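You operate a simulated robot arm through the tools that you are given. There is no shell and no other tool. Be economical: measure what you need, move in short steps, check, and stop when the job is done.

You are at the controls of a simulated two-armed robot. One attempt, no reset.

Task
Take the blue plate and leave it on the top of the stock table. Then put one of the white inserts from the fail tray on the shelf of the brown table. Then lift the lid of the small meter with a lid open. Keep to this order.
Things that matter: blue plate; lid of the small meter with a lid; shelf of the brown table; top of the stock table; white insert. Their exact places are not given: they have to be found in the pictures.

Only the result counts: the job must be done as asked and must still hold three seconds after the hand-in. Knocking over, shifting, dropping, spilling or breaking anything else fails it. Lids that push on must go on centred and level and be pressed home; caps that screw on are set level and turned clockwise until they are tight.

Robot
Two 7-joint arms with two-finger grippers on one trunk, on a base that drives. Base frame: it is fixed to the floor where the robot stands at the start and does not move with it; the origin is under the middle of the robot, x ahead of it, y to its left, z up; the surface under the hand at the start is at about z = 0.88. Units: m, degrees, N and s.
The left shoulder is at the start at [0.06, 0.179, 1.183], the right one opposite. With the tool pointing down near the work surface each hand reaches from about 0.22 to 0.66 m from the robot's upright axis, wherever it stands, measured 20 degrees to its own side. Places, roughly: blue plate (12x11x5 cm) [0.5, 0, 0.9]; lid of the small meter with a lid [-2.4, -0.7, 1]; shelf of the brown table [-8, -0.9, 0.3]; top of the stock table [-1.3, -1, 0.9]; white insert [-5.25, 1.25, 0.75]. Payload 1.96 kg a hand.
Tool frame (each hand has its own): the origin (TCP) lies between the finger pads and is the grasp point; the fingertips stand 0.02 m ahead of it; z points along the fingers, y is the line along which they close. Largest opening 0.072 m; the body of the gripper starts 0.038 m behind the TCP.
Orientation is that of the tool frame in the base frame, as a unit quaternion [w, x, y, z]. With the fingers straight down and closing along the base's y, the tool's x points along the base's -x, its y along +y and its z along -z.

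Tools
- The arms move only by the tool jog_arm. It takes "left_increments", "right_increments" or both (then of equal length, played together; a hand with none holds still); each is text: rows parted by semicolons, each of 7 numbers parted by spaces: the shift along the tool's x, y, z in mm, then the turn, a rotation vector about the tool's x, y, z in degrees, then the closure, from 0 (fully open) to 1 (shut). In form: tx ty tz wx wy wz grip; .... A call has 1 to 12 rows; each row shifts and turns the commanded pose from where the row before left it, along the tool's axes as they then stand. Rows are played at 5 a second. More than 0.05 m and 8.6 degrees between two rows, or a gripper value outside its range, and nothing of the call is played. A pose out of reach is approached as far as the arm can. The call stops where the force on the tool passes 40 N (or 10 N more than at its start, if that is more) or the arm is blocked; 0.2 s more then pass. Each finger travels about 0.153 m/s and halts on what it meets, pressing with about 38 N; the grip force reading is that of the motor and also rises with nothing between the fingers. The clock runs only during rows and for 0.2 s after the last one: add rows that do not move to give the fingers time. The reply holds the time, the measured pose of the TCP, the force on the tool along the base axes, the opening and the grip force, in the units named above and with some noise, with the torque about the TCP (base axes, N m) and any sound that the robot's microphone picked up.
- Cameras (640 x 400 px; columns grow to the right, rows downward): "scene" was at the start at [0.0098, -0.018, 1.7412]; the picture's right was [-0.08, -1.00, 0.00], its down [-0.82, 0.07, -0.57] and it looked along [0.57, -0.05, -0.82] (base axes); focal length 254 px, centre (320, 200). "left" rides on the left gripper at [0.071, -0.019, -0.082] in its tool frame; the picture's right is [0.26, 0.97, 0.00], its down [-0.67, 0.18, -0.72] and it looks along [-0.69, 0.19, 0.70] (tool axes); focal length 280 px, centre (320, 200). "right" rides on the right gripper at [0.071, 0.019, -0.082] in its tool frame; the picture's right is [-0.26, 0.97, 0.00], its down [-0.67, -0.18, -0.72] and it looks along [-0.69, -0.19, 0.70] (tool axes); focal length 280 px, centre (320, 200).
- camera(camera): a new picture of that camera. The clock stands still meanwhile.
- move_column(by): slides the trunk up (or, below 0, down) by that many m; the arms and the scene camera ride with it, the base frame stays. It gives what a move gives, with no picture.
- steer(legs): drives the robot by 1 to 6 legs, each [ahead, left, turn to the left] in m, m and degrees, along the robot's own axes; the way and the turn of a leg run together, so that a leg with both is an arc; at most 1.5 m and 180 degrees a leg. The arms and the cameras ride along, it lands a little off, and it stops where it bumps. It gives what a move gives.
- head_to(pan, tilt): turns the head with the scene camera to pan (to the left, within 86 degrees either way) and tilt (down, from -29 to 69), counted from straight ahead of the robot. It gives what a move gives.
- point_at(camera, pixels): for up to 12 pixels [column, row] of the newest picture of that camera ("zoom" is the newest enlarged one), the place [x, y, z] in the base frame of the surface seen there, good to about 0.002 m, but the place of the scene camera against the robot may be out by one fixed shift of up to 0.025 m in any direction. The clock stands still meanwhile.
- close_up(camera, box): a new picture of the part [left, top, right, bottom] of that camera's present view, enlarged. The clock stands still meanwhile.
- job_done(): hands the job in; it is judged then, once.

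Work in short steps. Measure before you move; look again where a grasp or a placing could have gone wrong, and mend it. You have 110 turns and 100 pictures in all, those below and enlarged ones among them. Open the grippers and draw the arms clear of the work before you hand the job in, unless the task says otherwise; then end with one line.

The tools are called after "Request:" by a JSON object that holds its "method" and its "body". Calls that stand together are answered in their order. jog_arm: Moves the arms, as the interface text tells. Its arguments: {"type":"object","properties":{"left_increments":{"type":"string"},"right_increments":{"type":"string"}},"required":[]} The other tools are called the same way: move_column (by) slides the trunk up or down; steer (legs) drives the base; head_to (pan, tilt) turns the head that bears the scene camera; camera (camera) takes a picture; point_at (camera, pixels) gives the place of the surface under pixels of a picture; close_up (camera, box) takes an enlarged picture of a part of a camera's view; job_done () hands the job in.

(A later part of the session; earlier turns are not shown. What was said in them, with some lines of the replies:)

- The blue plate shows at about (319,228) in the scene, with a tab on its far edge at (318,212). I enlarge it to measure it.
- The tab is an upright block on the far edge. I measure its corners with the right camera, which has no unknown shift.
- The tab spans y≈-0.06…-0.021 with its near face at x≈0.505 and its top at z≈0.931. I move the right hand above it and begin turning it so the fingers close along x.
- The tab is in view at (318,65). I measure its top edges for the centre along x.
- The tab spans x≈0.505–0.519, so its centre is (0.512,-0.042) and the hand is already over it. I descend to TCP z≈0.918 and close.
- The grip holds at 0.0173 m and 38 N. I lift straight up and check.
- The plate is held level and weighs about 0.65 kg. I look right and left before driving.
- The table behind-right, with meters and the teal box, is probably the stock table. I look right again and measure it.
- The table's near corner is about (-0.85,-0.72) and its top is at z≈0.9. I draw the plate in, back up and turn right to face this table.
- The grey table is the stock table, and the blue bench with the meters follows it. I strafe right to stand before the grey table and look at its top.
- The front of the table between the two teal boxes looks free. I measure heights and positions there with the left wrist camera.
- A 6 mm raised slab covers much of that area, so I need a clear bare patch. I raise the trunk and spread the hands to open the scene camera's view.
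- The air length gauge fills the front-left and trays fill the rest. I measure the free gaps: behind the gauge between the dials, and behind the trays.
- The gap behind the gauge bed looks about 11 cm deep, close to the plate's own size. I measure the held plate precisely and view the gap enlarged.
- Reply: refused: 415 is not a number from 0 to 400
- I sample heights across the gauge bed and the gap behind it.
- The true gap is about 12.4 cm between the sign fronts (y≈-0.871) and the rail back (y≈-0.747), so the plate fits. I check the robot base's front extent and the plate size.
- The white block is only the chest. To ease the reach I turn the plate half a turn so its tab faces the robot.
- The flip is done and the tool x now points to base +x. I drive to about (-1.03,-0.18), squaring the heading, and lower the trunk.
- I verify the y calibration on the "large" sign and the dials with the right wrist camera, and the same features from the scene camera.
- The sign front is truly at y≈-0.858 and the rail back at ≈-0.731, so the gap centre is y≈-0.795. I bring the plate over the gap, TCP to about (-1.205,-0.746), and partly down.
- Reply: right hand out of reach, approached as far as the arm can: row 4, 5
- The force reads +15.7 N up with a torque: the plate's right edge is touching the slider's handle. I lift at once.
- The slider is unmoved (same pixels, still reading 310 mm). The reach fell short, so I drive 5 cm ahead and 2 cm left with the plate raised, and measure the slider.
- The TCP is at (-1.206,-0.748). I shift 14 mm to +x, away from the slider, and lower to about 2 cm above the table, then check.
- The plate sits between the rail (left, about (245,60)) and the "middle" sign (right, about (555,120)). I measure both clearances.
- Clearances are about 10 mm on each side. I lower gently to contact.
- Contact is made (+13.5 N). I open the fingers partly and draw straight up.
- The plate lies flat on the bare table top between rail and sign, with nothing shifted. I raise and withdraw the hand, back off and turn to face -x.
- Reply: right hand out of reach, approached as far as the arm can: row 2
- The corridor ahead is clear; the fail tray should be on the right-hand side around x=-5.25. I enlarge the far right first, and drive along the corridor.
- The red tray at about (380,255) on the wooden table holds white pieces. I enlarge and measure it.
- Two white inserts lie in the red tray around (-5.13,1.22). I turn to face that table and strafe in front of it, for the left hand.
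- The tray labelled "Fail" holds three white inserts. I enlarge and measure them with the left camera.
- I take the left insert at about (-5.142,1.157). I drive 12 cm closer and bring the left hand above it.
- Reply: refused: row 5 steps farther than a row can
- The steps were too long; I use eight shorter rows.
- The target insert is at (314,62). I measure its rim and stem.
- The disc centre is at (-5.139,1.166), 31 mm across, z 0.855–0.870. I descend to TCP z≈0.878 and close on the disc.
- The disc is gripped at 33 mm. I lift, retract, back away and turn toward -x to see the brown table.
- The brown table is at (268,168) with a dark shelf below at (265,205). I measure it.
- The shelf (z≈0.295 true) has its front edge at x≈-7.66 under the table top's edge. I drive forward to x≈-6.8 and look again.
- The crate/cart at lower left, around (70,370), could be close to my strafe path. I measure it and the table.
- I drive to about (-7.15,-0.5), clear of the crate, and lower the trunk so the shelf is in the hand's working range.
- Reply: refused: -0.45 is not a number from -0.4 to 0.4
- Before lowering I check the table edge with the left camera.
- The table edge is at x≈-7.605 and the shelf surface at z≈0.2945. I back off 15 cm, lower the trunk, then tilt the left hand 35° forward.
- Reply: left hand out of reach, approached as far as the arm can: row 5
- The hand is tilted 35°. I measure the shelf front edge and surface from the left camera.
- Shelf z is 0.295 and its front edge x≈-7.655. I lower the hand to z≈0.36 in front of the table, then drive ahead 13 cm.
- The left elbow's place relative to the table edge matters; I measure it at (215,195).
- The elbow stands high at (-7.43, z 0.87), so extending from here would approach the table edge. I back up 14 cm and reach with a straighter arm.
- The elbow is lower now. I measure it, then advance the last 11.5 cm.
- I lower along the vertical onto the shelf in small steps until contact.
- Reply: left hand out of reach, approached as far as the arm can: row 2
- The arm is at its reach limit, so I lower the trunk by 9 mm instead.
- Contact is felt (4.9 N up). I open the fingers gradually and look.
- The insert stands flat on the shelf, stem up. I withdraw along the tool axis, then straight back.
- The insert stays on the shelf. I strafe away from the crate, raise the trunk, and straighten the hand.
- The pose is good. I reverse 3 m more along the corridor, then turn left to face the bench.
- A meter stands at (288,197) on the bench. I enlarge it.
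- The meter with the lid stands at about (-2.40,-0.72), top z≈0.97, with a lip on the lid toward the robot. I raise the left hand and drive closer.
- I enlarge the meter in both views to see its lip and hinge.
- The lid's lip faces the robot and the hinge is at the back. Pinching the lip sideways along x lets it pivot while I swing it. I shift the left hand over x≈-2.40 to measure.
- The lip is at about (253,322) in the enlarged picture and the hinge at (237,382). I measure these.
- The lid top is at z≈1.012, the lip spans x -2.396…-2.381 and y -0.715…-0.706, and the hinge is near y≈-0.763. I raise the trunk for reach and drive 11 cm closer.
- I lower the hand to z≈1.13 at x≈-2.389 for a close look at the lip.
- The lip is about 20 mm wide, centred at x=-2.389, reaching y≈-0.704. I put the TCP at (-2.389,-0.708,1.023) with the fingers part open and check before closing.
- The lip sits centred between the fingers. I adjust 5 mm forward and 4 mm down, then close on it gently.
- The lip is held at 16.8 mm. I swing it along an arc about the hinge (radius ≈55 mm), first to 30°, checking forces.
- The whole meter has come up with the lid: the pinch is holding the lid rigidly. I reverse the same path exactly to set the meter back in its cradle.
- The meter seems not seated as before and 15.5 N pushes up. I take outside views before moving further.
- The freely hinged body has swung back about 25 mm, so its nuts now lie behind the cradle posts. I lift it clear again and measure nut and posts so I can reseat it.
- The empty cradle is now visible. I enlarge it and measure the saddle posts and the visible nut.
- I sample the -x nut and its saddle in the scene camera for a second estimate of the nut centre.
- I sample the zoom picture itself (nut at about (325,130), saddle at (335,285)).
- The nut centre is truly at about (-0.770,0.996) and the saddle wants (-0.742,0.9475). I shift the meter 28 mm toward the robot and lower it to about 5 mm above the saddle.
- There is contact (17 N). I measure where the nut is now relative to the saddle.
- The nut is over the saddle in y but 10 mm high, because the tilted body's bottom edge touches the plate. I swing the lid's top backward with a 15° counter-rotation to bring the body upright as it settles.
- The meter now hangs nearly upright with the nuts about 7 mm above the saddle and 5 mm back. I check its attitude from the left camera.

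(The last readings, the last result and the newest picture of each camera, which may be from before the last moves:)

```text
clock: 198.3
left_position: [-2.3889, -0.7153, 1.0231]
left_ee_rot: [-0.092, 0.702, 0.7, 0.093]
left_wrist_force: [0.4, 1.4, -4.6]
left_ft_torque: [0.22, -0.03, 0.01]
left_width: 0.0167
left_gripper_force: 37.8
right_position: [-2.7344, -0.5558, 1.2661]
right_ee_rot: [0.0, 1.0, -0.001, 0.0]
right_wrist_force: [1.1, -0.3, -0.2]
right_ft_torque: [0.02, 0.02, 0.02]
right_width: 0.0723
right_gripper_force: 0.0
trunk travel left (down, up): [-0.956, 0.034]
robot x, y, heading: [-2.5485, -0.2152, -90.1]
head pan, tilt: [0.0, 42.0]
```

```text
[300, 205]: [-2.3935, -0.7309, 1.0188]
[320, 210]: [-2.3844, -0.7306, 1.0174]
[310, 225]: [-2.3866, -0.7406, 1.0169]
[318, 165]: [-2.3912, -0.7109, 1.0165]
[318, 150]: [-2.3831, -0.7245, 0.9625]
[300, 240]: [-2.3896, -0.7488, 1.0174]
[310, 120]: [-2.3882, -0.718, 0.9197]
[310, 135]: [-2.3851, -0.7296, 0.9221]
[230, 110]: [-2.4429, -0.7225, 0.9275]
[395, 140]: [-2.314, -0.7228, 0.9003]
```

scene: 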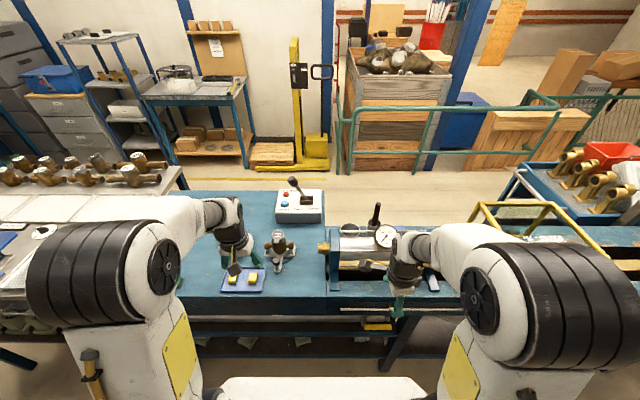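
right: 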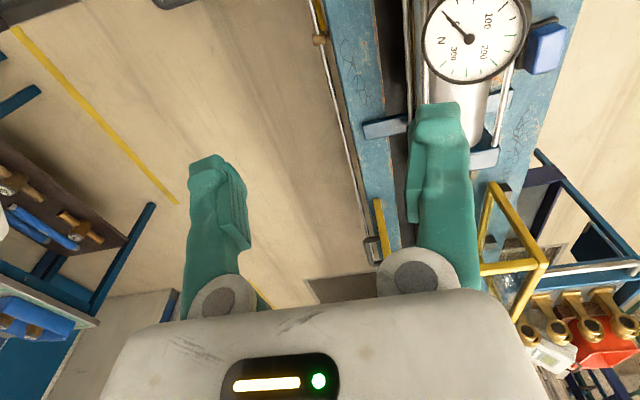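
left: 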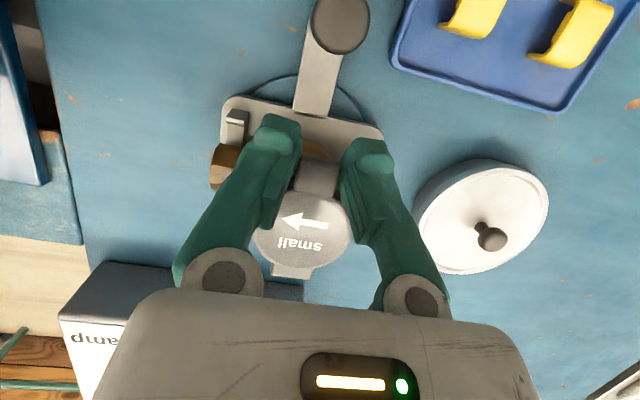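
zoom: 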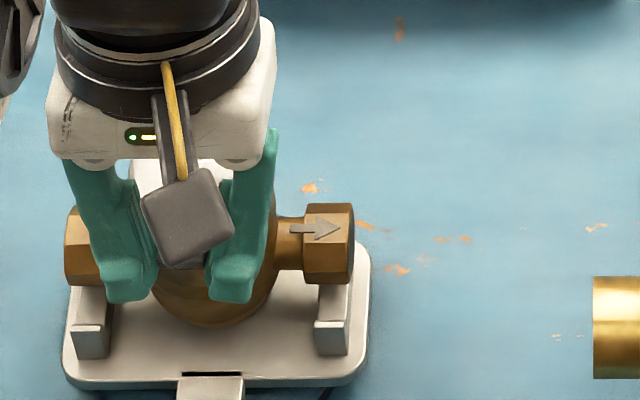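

The lid is level, only 5.5 mm high, and the nut is 5 mm back: nearly upright. I shift 5 mm toward the robot and lower about 7 mm into the saddle.

Request:
{"method": "jog_arm", "body": {"left_increments": "4.83 0 1.29 0 0 0 0.8;-0.6 0 2.4 0 0 0 0.8;-0.6 0 2.4 0 0 0 0.8;-0.4 0 1.6 0 0 0 0.8;0 0 0 0 0 0 0.8"}}

Request:
{"method": "close_up", "body": {"camera": "scene", "box": [270, 262, 310, 302]}}

Request:
{"method": "point_at", "body": {"camera": "zoom", "pixels": [[325, 236], [325, 246], [325, 258], [325, 270], [325, 280], [325, 290], [325, 300], [330, 315], [330, 325], [330, 340]]}}

```text
clock: 199.5
left_position: [-2.3894, -0.7103, 1.0176]
left_ee_rot: [-0.091, 0.702, 0.701, 0.091]
left_wrist_force: [2.5, -2.2, 7.0]
left_ft_torque: [-0.45, 0.07, 0.08]
left_width: 0.0168
left_gripper_force: 38.1
right_position: [-2.7347, -0.5562, 1.2656]
right_ee_rot: [0.0, 1.0, -0.001, 0.0]
right_wrist_force: [0.1, 0.1, 0.1]
right_ft_torque: [0.02, -0.02, 0.0]
right_width: 0.0721
right_gripper_force: 0.0
trunk travel left (down, up): [-0.956, 0.034]
robot x, y, heading: [-2.5471, -0.2098, -90.2]
head pan, tilt: [0.0, 42.0]
```

```text
10.00 times, centred on (290, 282) of scene
```

zoom: 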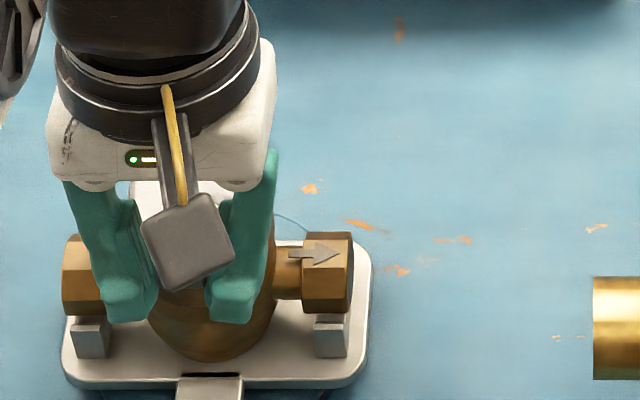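

```text
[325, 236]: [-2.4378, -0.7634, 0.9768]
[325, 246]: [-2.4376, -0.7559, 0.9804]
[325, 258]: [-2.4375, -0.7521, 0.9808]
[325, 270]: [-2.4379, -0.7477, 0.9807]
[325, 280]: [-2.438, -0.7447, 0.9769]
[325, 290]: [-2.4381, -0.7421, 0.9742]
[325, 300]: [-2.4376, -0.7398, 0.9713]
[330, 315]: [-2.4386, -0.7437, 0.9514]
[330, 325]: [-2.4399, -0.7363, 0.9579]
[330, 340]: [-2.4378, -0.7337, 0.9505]
```

The nut now rides the front lip, about 5 mm too far forward and 5 mm high. I shift back 4.5 mm and lower further.

Request:
{"method": "jog_arm", "body": {"left_increments": "-4.3 0 -1.2 0 0 0 0.8;-0.5 0 2 0 0 0 0.8;-0.5 0 2 0 0 0 0.8;0 0 0 0 0 0 0.8"}}

Request:
{"method": "close_up", "body": {"camera": "scene", "box": [270, 262, 310, 302]}}

Request:
{"method": "point_at", "body": {"camera": "zoom", "pixels": [[325, 236], [325, 246], [325, 258], [325, 270], [325, 280], [325, 290], [325, 300], [330, 315], [330, 325], [75, 250], [75, 270], [75, 290]]}}

```text
clock: 200.5
left_position: [-2.3897, -0.7109, 1.0155]
left_ee_rot: [-0.09, 0.702, 0.701, 0.091]
left_wrist_force: [6.5, 6.2, 25.5]
left_ft_torque: [-0.2, -0.04, 0.11]
left_width: 0.0166
left_gripper_force: 38.0
right_position: [-2.7351, -0.5534, 1.2662]
right_ee_rot: [0.002, 1.0, -0.001, 0.0]
right_wrist_force: [-0.7, 0.0, -0.5]
right_ft_torque: [-0.01, 0.0, 0.01]
right_width: 0.0717
right_gripper_force: 0.2
trunk travel left (down, up): [-0.956, 0.034]
robot x, y, heading: [-2.547, -0.2144, -90.0]
head pan, tilt: [0.0, 42.0]
```

```text
10.00 times, centred on (290, 282) of scene
```

zoom: 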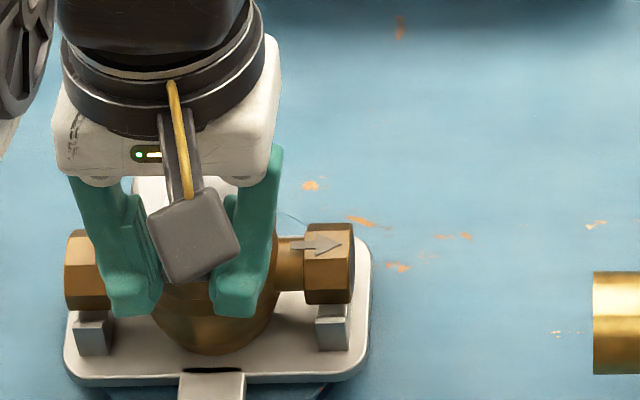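

```text
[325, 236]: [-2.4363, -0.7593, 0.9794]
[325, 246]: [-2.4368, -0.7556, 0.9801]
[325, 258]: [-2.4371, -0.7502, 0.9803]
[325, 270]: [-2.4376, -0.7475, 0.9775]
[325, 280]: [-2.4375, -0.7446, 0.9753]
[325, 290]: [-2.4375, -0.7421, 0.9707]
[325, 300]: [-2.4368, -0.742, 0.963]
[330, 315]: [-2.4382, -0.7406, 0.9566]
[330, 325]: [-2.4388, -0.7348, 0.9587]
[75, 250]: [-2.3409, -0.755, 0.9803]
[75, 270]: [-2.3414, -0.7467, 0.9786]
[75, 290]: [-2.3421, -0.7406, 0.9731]
```

It is pressing (25 N) on the front lip, about 3 mm too far forward. I lift 4 mm, move back 4 mm and lower again.

Request:
{"method": "jog_arm", "body": {"left_increments": "1 0 -3.9 0 0 0 0.8;-3.9 0 -1 0 0 0 0.8;0 0 0 0 0 0 0.8;-0.5 0 2 0 0 0 0.8;-0.5 0 2 0 0 0 0.8;0 0 0 0 0 0 0.8"}}

Request:
{"method": "close_up", "body": {"camera": "scene", "box": [270, 262, 310, 302]}}

Request:
{"method": "point_at", "body": {"camera": "zoom", "pixels": [[325, 226], [325, 236], [325, 246], [325, 258], [325, 270], [325, 280], [325, 290], [325, 300], [330, 315], [330, 325], [75, 260], [75, 290]]}}

```text
clock: 201.9
left_position: [-2.3914, -0.7173, 1.0153]
left_ee_rot: [-0.089, 0.702, 0.701, 0.09]
left_wrist_force: [-1.3, -1.5, 24.0]
left_ft_torque: [-0.45, -0.03, -0.06]
left_width: 0.0165
left_gripper_force: 37.7
right_position: [-2.7364, -0.5551, 1.2662]
right_ee_rot: [0.0, 1.0, -0.001, 0.0]
right_wrist_force: [0.0, 1.1, 0.1]
right_ft_torque: [0.0, 0.01, -0.02]
right_width: 0.0721
right_gripper_force: 0.0
trunk travel left (down, up): [-0.956, 0.034]
robot x, y, heading: [-2.5468, -0.2147, -90.2]
head pan, tilt: [0.0, 42.0]
```

```text
10.00 times, centred on (290, 282) of scene
```

zoom: 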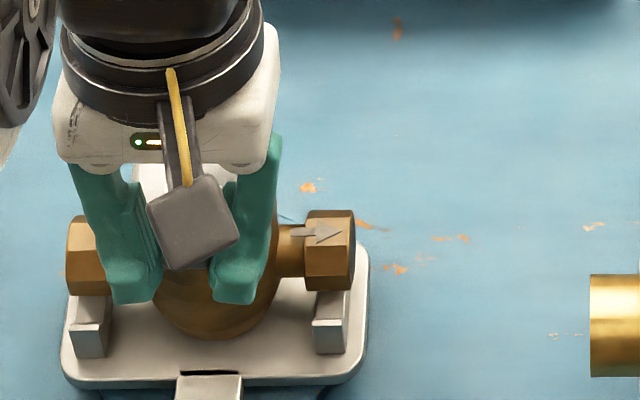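

```text
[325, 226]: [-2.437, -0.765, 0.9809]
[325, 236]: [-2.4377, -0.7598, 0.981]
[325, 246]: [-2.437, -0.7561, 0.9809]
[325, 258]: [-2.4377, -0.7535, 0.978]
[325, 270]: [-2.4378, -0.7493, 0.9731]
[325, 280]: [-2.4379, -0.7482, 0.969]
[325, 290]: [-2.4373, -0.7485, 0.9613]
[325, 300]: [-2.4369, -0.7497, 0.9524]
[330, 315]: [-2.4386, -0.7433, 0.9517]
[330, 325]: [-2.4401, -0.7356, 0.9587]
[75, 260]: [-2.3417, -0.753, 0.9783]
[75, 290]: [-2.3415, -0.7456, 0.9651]
```

Now the nut is clear of the front lip but rides the back lip; the right spot is about 3.5 mm forward. I lift, shift forward 3.5 mm and lower.

Request:
{"method": "jog_arm", "body": {"left_increments": "0.8 0 -3.5 0 0 0 0.8;3.4 0 0.9 0 0 0 0.8;0 0 0 0 0 0 0.8;-0.5 0 2 0 0 0 0.8;-0.5 0 2 0 0 0 0.8;0 0 0 0 0 0 0.8"}}

Request:
{"method": "close_up", "body": {"camera": "scene", "box": [270, 262, 310, 302]}}

Request:
{"method": "point_at", "body": {"camera": "zoom", "pixels": [[325, 226], [325, 236], [325, 246], [325, 258], [325, 270], [325, 280], [325, 290], [325, 300], [330, 315], [330, 325], [75, 260], [75, 290]]}}

```text
clock: 203.3
left_position: [-2.3899, -0.7124, 1.0101]
left_ee_rot: [-0.091, 0.702, 0.7, 0.092]
left_wrist_force: [0.7, -0.8, -0.6]
left_ft_torque: [0.0, -0.02, 0.0]
left_width: 0.0142
left_gripper_force: 0.1
right_position: [-2.7348, -0.5569, 1.265]
right_ee_rot: [0.0, 1.0, -0.001, 0.0]
right_wrist_force: [0.1, 0.1, 0.3]
right_ft_torque: [-0.01, 0.03, 0.02]
right_width: 0.0721
right_gripper_force: 0.0
trunk travel left (down, up): [-0.956, 0.034]
robot x, y, heading: [-2.5493, -0.2176, -90.0]
head pan, tilt: [0.0, 42.0]
```

```text
10.00 times, centred on (290, 282) of scene
```

zoom: 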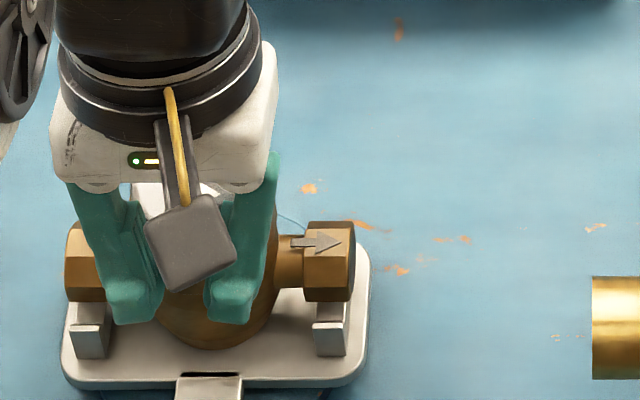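

```text
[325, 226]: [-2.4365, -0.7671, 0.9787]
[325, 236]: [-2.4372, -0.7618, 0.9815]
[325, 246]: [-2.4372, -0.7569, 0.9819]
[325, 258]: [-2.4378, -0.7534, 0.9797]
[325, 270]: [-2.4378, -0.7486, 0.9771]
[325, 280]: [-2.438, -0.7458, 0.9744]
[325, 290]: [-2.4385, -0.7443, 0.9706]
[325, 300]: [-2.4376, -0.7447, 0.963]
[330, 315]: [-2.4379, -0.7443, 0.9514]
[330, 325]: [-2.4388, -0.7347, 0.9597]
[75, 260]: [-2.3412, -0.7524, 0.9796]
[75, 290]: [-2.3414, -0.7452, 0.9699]
```

The nut is now centred in its saddle and the lip has slipped out of the fingers; forces are zero. I look with the left camera at the lid.

Request:
{"method": "close_up", "body": {"camera": "left", "box": [200, 80, 440, 280]}}

Request:
{"method": "point_at", "body": {"camera": "zoom", "pixels": [[320, 165], [320, 185], [320, 210], [310, 240], [310, 280], [300, 330], [290, 370], [320, 140], [320, 110]]}}

```text
2.00 times, centred on (320, 180) of left
```

zoom: 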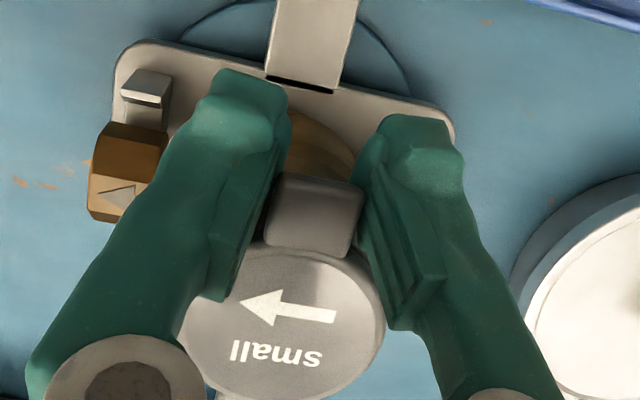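

```text
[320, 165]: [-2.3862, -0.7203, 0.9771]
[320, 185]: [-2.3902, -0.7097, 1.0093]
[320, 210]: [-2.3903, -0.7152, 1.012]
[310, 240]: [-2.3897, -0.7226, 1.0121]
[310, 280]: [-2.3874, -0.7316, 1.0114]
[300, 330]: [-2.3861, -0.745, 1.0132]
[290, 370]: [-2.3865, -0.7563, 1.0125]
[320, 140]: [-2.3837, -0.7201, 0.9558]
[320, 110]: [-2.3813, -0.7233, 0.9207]
```

The lid top is level at z 1.012 with the lip back at its original place, so the meter is reseated. The fingers now touch the lip with almost no force, which suits hooking it; I raise 6 mm and check whether only the lid follows.

Request:
{"method": "jog_arm", "body": {"left_increments": "0.6 0 -3 0 0 0 0.8;0.6 0 -3 0 0 0 0.8;0 0 0 0 0 0 0.8"}}

Request:
{"method": "point_at", "body": {"camera": "zoom", "pixels": [[320, 210]]}}

```text
clock: 204.1
left_position: [-2.39, -0.7155, 1.0176]
left_ee_rot: [-0.093, 0.702, 0.7, 0.093]
left_wrist_force: [-1.1, 0.0, 0.0]
left_ft_torque: [-0.01, 0.01, 0.0]
left_width: 0.0149
left_gripper_force: 0.3
right_position: [-2.7343, -0.5562, 1.2647]
right_ee_rot: [-0.001, 1.0, -0.001, 0.0]
right_wrist_force: [0.9, 0.8, -0.4]
right_ft_torque: [0.0, 0.02, -0.01]
right_width: 0.0718
right_gripper_force: 0.1
trunk travel left (down, up): [-0.956, 0.034]
robot x, y, heading: [-2.5488, -0.2162, -90.0]
head pan, tilt: [0.0, 42.0]
```

```text
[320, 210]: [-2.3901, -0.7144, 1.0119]
```

The wrist force stays near zero and the finger width changed to 14.9 mm, so the lid seems to follow alone. I continue the arc to about 30° and look.

Request:
{"method": "jog_arm", "body": {"left_increments": "0.4 0 -4.3 0 0 0 0.8;0.1 0 -4.4 0 0 0 0.8;-0.3 0 -4.4 0 0 0 0.8;-0.6 0 -4.5 0 0 0 0.8;-0.9 0 -4.5 0 0 0 0.8;0 0 0 0 0 0 0.8"}}

Request:
{"method": "close_up", "body": {"camera": "left", "box": [200, 60, 440, 280]}}

Request:
{"method": "point_at", "body": {"camera": "zoom", "pixels": [[320, 200], [320, 220], [315, 250], [310, 280], [300, 320], [290, 360], [320, 160], [130, 150], [320, 130]]}}

```text
clock: 205.5
left_position: [-2.3883, -0.7226, 1.0401]
left_ee_rot: [-0.092, 0.701, 0.701, 0.093]
left_wrist_force: [-0.8, 0.1, -0.8]
left_ft_torque: [0.01, -0.02, -0.03]
left_width: 0.0147
left_gripper_force: 0.4
right_position: [-2.7338, -0.557, 1.266]
right_ee_rot: [0.0, 1.0, -0.001, 0.0]
right_wrist_force: [-0.5, -0.5, 0.1]
right_ft_torque: [0.0, -0.02, -0.02]
right_width: 0.0721
right_gripper_force: 0.0
trunk travel left (down, up): [-0.956, 0.034]
robot x, y, heading: [-2.5519, -0.2165, -89.9]
head pan, tilt: [0.0, 42.0]
```

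```text
1.82 times, centred on (320, 170) of left
```

zoom: 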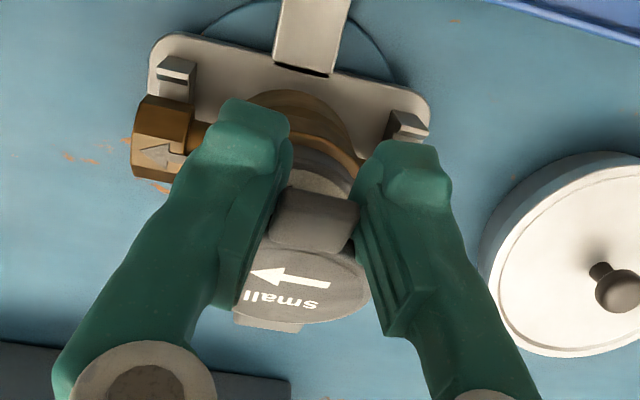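

```text
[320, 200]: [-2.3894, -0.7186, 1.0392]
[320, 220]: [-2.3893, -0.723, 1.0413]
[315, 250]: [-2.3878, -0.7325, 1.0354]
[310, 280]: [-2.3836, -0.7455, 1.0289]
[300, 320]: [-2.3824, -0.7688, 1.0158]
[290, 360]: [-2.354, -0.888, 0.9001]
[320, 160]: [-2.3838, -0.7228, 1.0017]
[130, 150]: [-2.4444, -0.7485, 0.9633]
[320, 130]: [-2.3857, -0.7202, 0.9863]
```

Only the lid is opening, now at about 29°, and the meter stays seated. I continue the arc to about 65°.

Request:
{"method": "jog_arm", "body": {"left_increments": "-1.73 0 -4.19 0 0 0 0.8;-2.1 0 -4.03 0 0 0 0.8;-2.44 0 -3.83 0 0 0 0.8;-2.76 0 -3.6 0 0 0 0.8;-3.07 0 -3.35 0 0 0 0.8;-3.35 0 -3.07 0 0 0 0.8;0 0 0 0 0 0 0.8"}}

Request:
{"method": "close_up", "body": {"camera": "left", "box": [200, 60, 440, 280]}}

Request:
{"method": "point_at", "body": {"camera": "zoom", "pixels": [[320, 180], [320, 200], [315, 220], [310, 240], [310, 260], [305, 280], [300, 300], [320, 160], [320, 130]]}}

```text
clock: 207.1
left_position: [-2.3893, -0.7271, 1.0437]
left_ee_rot: [-0.092, 0.702, 0.7, 0.092]
left_wrist_force: [-0.4, 0.5, -0.4]
left_ft_torque: [-0.02, 0.0, 0.02]
left_width: 0.0151
left_gripper_force: 0.7
left hand out of reach, approached as far as the arm can: row 2, 3, 4, 5, 6
right_position: [-2.7353, -0.5568, 1.2657]
right_ee_rot: [-0.001, 1.0, -0.001, 0.0]
right_wrist_force: [-0.4, 0.9, 0.2]
right_ft_torque: [-0.02, -0.01, 0.0]
right_width: 0.0722
right_gripper_force: 0.0
trunk travel left (down, up): [-0.956, 0.034]
robot x, y, heading: [-2.5468, -0.2141, -90.2]
head pan, tilt: [0.0, 42.0]
```

```text
1.82 times, centred on (320, 170) of left
```

zoom: 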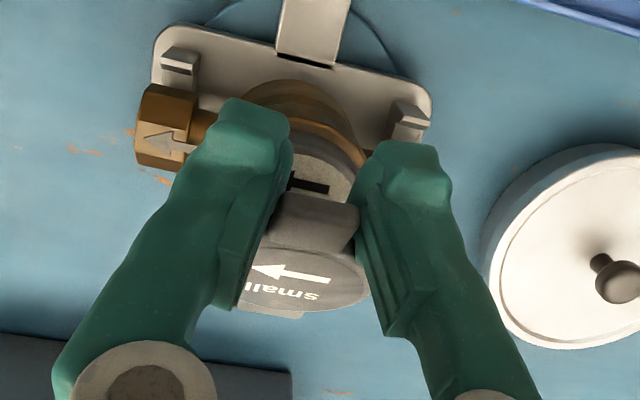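

```text
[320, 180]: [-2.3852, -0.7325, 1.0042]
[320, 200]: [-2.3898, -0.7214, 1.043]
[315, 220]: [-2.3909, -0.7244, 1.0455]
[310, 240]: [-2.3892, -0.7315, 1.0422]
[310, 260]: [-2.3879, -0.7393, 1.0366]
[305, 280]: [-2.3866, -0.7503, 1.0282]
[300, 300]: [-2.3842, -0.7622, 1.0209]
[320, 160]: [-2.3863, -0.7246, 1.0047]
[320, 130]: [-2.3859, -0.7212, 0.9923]
```

The tilted hand ran out of reach at about 41°. I turn the tool back to vertical in place, then continue the arc to about 70°.

Request:
{"method": "jog_arm", "body": {"left_increments": "0 0 0 0 -3 0 0.8;0 0 0 0 -3 0 0.8;0 0 0 0 -3 0 0.8;0 0 0 0 -3 0 0.8;0 0 0 0 -3 0 0.8;-2.9 0 -3.45 0 0 0 0.8;-3.2 0 -3.2 0 0 0 0.8;-3.5 0 -2.9 0 0 0 0.8;-3.75 0 -2.6 0 0 0 0.8;-3.95 0 -2.25 0 0 0 0.8;-4.1 0 -1.9 0 0 0 0.8;0 0 0 0 0 0 0.8"}}

Request:
{"method": "close_up", "body": {"camera": "left", "box": [200, 60, 440, 280]}}

Request:
{"method": "point_at", "body": {"camera": "zoom", "pixels": [[320, 160], [320, 180], [318, 200], [315, 220], [310, 240], [310, 260], [305, 280], [320, 130], [290, 200]]}}

```text
clock: 209.7
left_position: [-2.387, -0.7471, 1.0583]
left_ee_rot: [-0.001, 0.708, 0.706, 0.0]
left_wrist_force: [-0.5, 0.3, -0.1]
left_ft_torque: [0.01, 0.01, 0.0]
left_width: 0.0144
left_gripper_force: 0.1
right_position: [-2.7351, -0.5575, 1.2653]
right_ee_rot: [0.0, 1.0, -0.002, 0.0]
right_wrist_force: [-0.2, -0.2, 0.8]
right_ft_torque: [0.0, 0.01, -0.02]
right_width: 0.0718
right_gripper_force: 0.1
trunk travel left (down, up): [-0.956, 0.034]
robot x, y, heading: [-2.5463, -0.2157, -90.0]
head pan, tilt: [0.0, 42.0]
```

```text
1.82 times, centred on (320, 170) of left
```

zoom: 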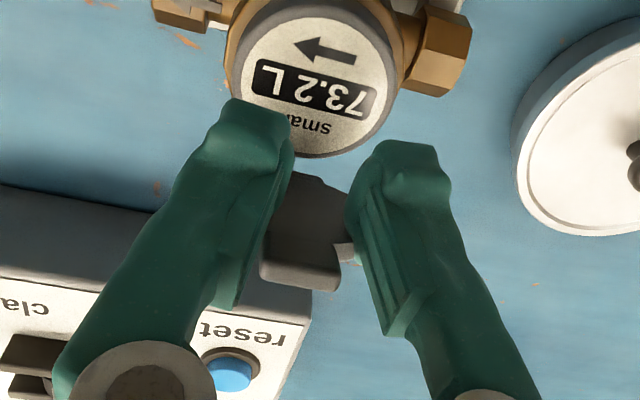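

```text
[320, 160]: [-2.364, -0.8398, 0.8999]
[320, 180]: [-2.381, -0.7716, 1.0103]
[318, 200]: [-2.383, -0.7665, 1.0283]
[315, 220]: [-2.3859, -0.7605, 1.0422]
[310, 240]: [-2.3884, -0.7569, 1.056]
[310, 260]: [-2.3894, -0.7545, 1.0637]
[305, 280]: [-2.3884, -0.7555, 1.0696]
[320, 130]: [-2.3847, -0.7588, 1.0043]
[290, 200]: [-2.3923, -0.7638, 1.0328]
```

The lid is now about 74° open and the display is exposed. I push its underside further back with the fingertips, past vertical, watching the force.

Request:
{"method": "jog_arm", "body": {"left_increments": "-4 0 0 0 0 0 0.8;-4 0 0 0 0 0 0.8;-4 0 0 0 0 0 0.8;-4 0 0 0 0 0 0.8;-4 0 0 0 0 0 0.8;-4 0 0 0 0 0 0.8;0 0 0 0 0 0 0.8"}}

Request:
{"method": "close_up", "body": {"camera": "left", "box": [200, 60, 440, 280]}}

Request:
{"method": "point_at", "body": {"camera": "zoom", "pixels": [[320, 130], [320, 150], [320, 170], [318, 190], [315, 210], [310, 230], [310, 250], [305, 270], [300, 290]]}}

```text
clock: 211.3
left_position: [-2.3894, -0.7702, 1.0593]
left_ee_rot: [0.0, 0.708, 0.706, 0.001]
left_wrist_force: [0.8, -1.2, -0.3]
left_ft_torque: [-0.01, -0.03, 0.0]
left_width: 0.0145
left_gripper_force: 0.1
right_position: [-2.7351, -0.5575, 1.2652]
right_ee_rot: [0.0, 1.0, -0.001, 0.001]
right_wrist_force: [1.2, -0.6, 0.3]
right_ft_torque: [-0.01, 0.04, -0.03]
right_width: 0.0721
right_gripper_force: 0.1
trunk travel left (down, up): [-0.956, 0.034]
robot x, y, heading: [-2.55, -0.2194, -89.9]
head pan, tilt: [0.0, 42.0]
```

```text
1.82 times, centred on (320, 170) of left
```

zoom: 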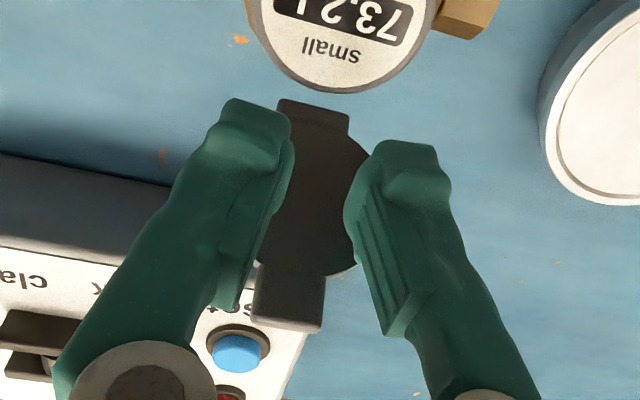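

```text
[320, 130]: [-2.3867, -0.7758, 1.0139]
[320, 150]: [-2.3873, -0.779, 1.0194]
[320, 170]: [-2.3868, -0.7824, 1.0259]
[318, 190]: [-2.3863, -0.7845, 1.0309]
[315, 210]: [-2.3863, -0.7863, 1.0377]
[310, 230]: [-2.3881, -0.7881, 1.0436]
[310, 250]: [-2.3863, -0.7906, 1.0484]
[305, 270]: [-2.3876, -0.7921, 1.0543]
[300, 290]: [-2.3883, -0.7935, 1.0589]
```

The lid leans about 20° past vertical, 111° open. I withdraw the hand toward the robot and up, then check that it stays.

Request:
{"method": "jog_arm", "body": {"left_increments": "6 0 0 0 0 0 0.8;15 0 -10 0 0 0 0.8;20 0 -25 0 0 0 0.8;20 0 -30 0 0 0 0.5;25 0 -30 0 0 0 0.2;40 0 -20 0 0 0 0;40 0 0 0 0 0 0;0 0 0 0 0 0 0;0 0 0 0 0 0 0"}}

Request:
{"method": "camera", "body": {"camera": "left"}}

```text
clock: 213.3
left_position: [-2.3919, -0.6026, 1.1734]
left_ee_rot: [0.001, 0.707, 0.707, 0.0]
left_wrist_force: [-0.5, 0.1, -0.8]
left_ft_torque: [-0.02, -0.01, 0.03]
left_width: 0.072
left_gripper_force: 0.1
right_position: [-2.7349, -0.5585, 1.2641]
right_ee_rot: [0.001, 1.0, -0.001, -0.001]
right_wrist_force: [-0.4, -0.3, 0.6]
right_ft_torque: [0.0, 0.0, 0.01]
right_width: 0.0719
right_gripper_force: 0.1
trunk travel left (down, up): [-0.956, 0.034]
robot x, y, heading: [-2.5437, -0.2131, -90.3]
head pan, tilt: [0.0, 42.0]
```

```text
6 pictures are left
```

left: 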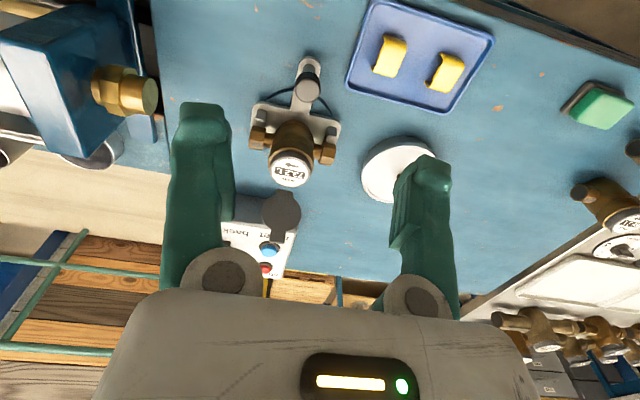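

The lid stays open and the meter sits in its cradle. One enlarged look to verify seating.

Request:
{"method": "close_up", "body": {"camera": "left", "box": [235, 50, 355, 240]}}

Request:
{"method": "point_at", "body": {"camera": "left", "pixels": [[290, 165], [283, 200], [281, 225], [258, 140], [326, 155]]}}

```text
2.11 times, centred on (295, 145) of left
```

zoom: 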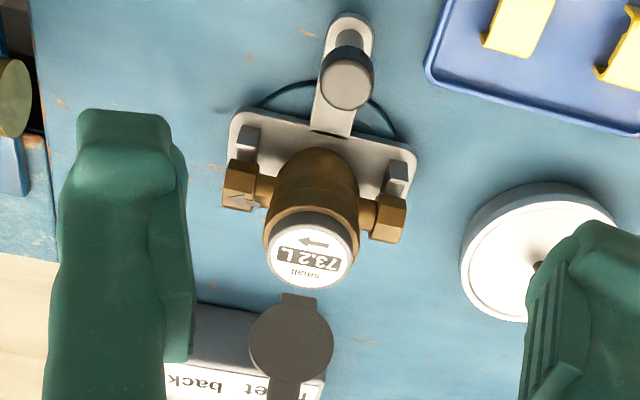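

```text
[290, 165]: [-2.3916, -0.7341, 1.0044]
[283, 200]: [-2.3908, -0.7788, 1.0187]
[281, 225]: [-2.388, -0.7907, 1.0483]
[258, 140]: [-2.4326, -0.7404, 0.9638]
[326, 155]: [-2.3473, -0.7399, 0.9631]
```

The meter is seated level and the lid is open. I back the robot away so both arms are clear.

Request:
{"method": "steer", "body": {"legs": [[-0.35, 0, 0]]}}

Request:
{"method": "close_up", "body": {"camera": "scene", "box": [160, 150, 400, 300]}}

```text
clock: 215.6
left_position: [-2.3919, -0.249, 1.173]
left_ee_rot: [0.0, 0.711, 0.703, 0.0]
left_wrist_force: [-0.2, -0.1, 0.4]
left_ft_torque: [0.02, 0.01, 0.04]
left_width: 0.0719
left_gripper_force: 0.0
right_position: [-2.7347, -0.2015, 1.2649]
right_ee_rot: [0.0, 1.0, -0.005, 0.0]
right_wrist_force: [-0.5, -0.8, -0.7]
right_ft_torque: [0.03, -0.02, -0.01]
right_width: 0.0719
right_gripper_force: 0.1
trunk travel left (down, up): [-0.956, 0.034]
robot x, y, heading: [-2.545, 0.1385, -90.5]
head pan, tilt: [0.0, 42.0]
```

```text
2.67 times, centred on (280, 225) of scene
```

zoom: 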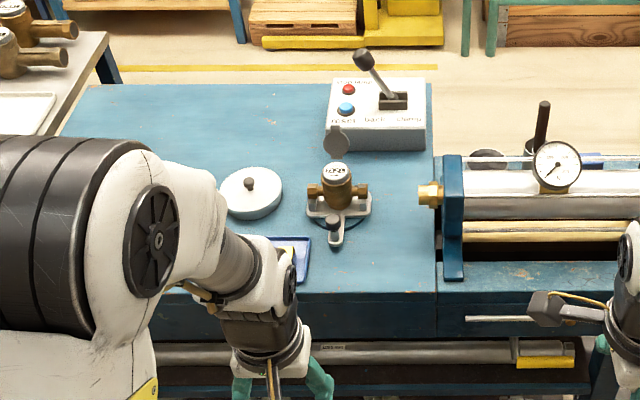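

The lid stands open, the meter is in its cradle, and both hands are open and clear. I hand the job in.

Request:
{"method": "job_done", "body": {}}

```text
The job is handed in.
```

I did all three steps in the order asked and handed the job in: the blue plate is on the stock table top, a white insert from the fail tray is on the brown table's shelf, and the small meter's lid stands open at about 111°. The plate's edge briefly pressed on the gauge slider, which did not appear to move. On the first try at the lid I lifted the whole meter out of its cradle. I set it back level on its saddles, within a few millimetres of where it was, before opening the lid.
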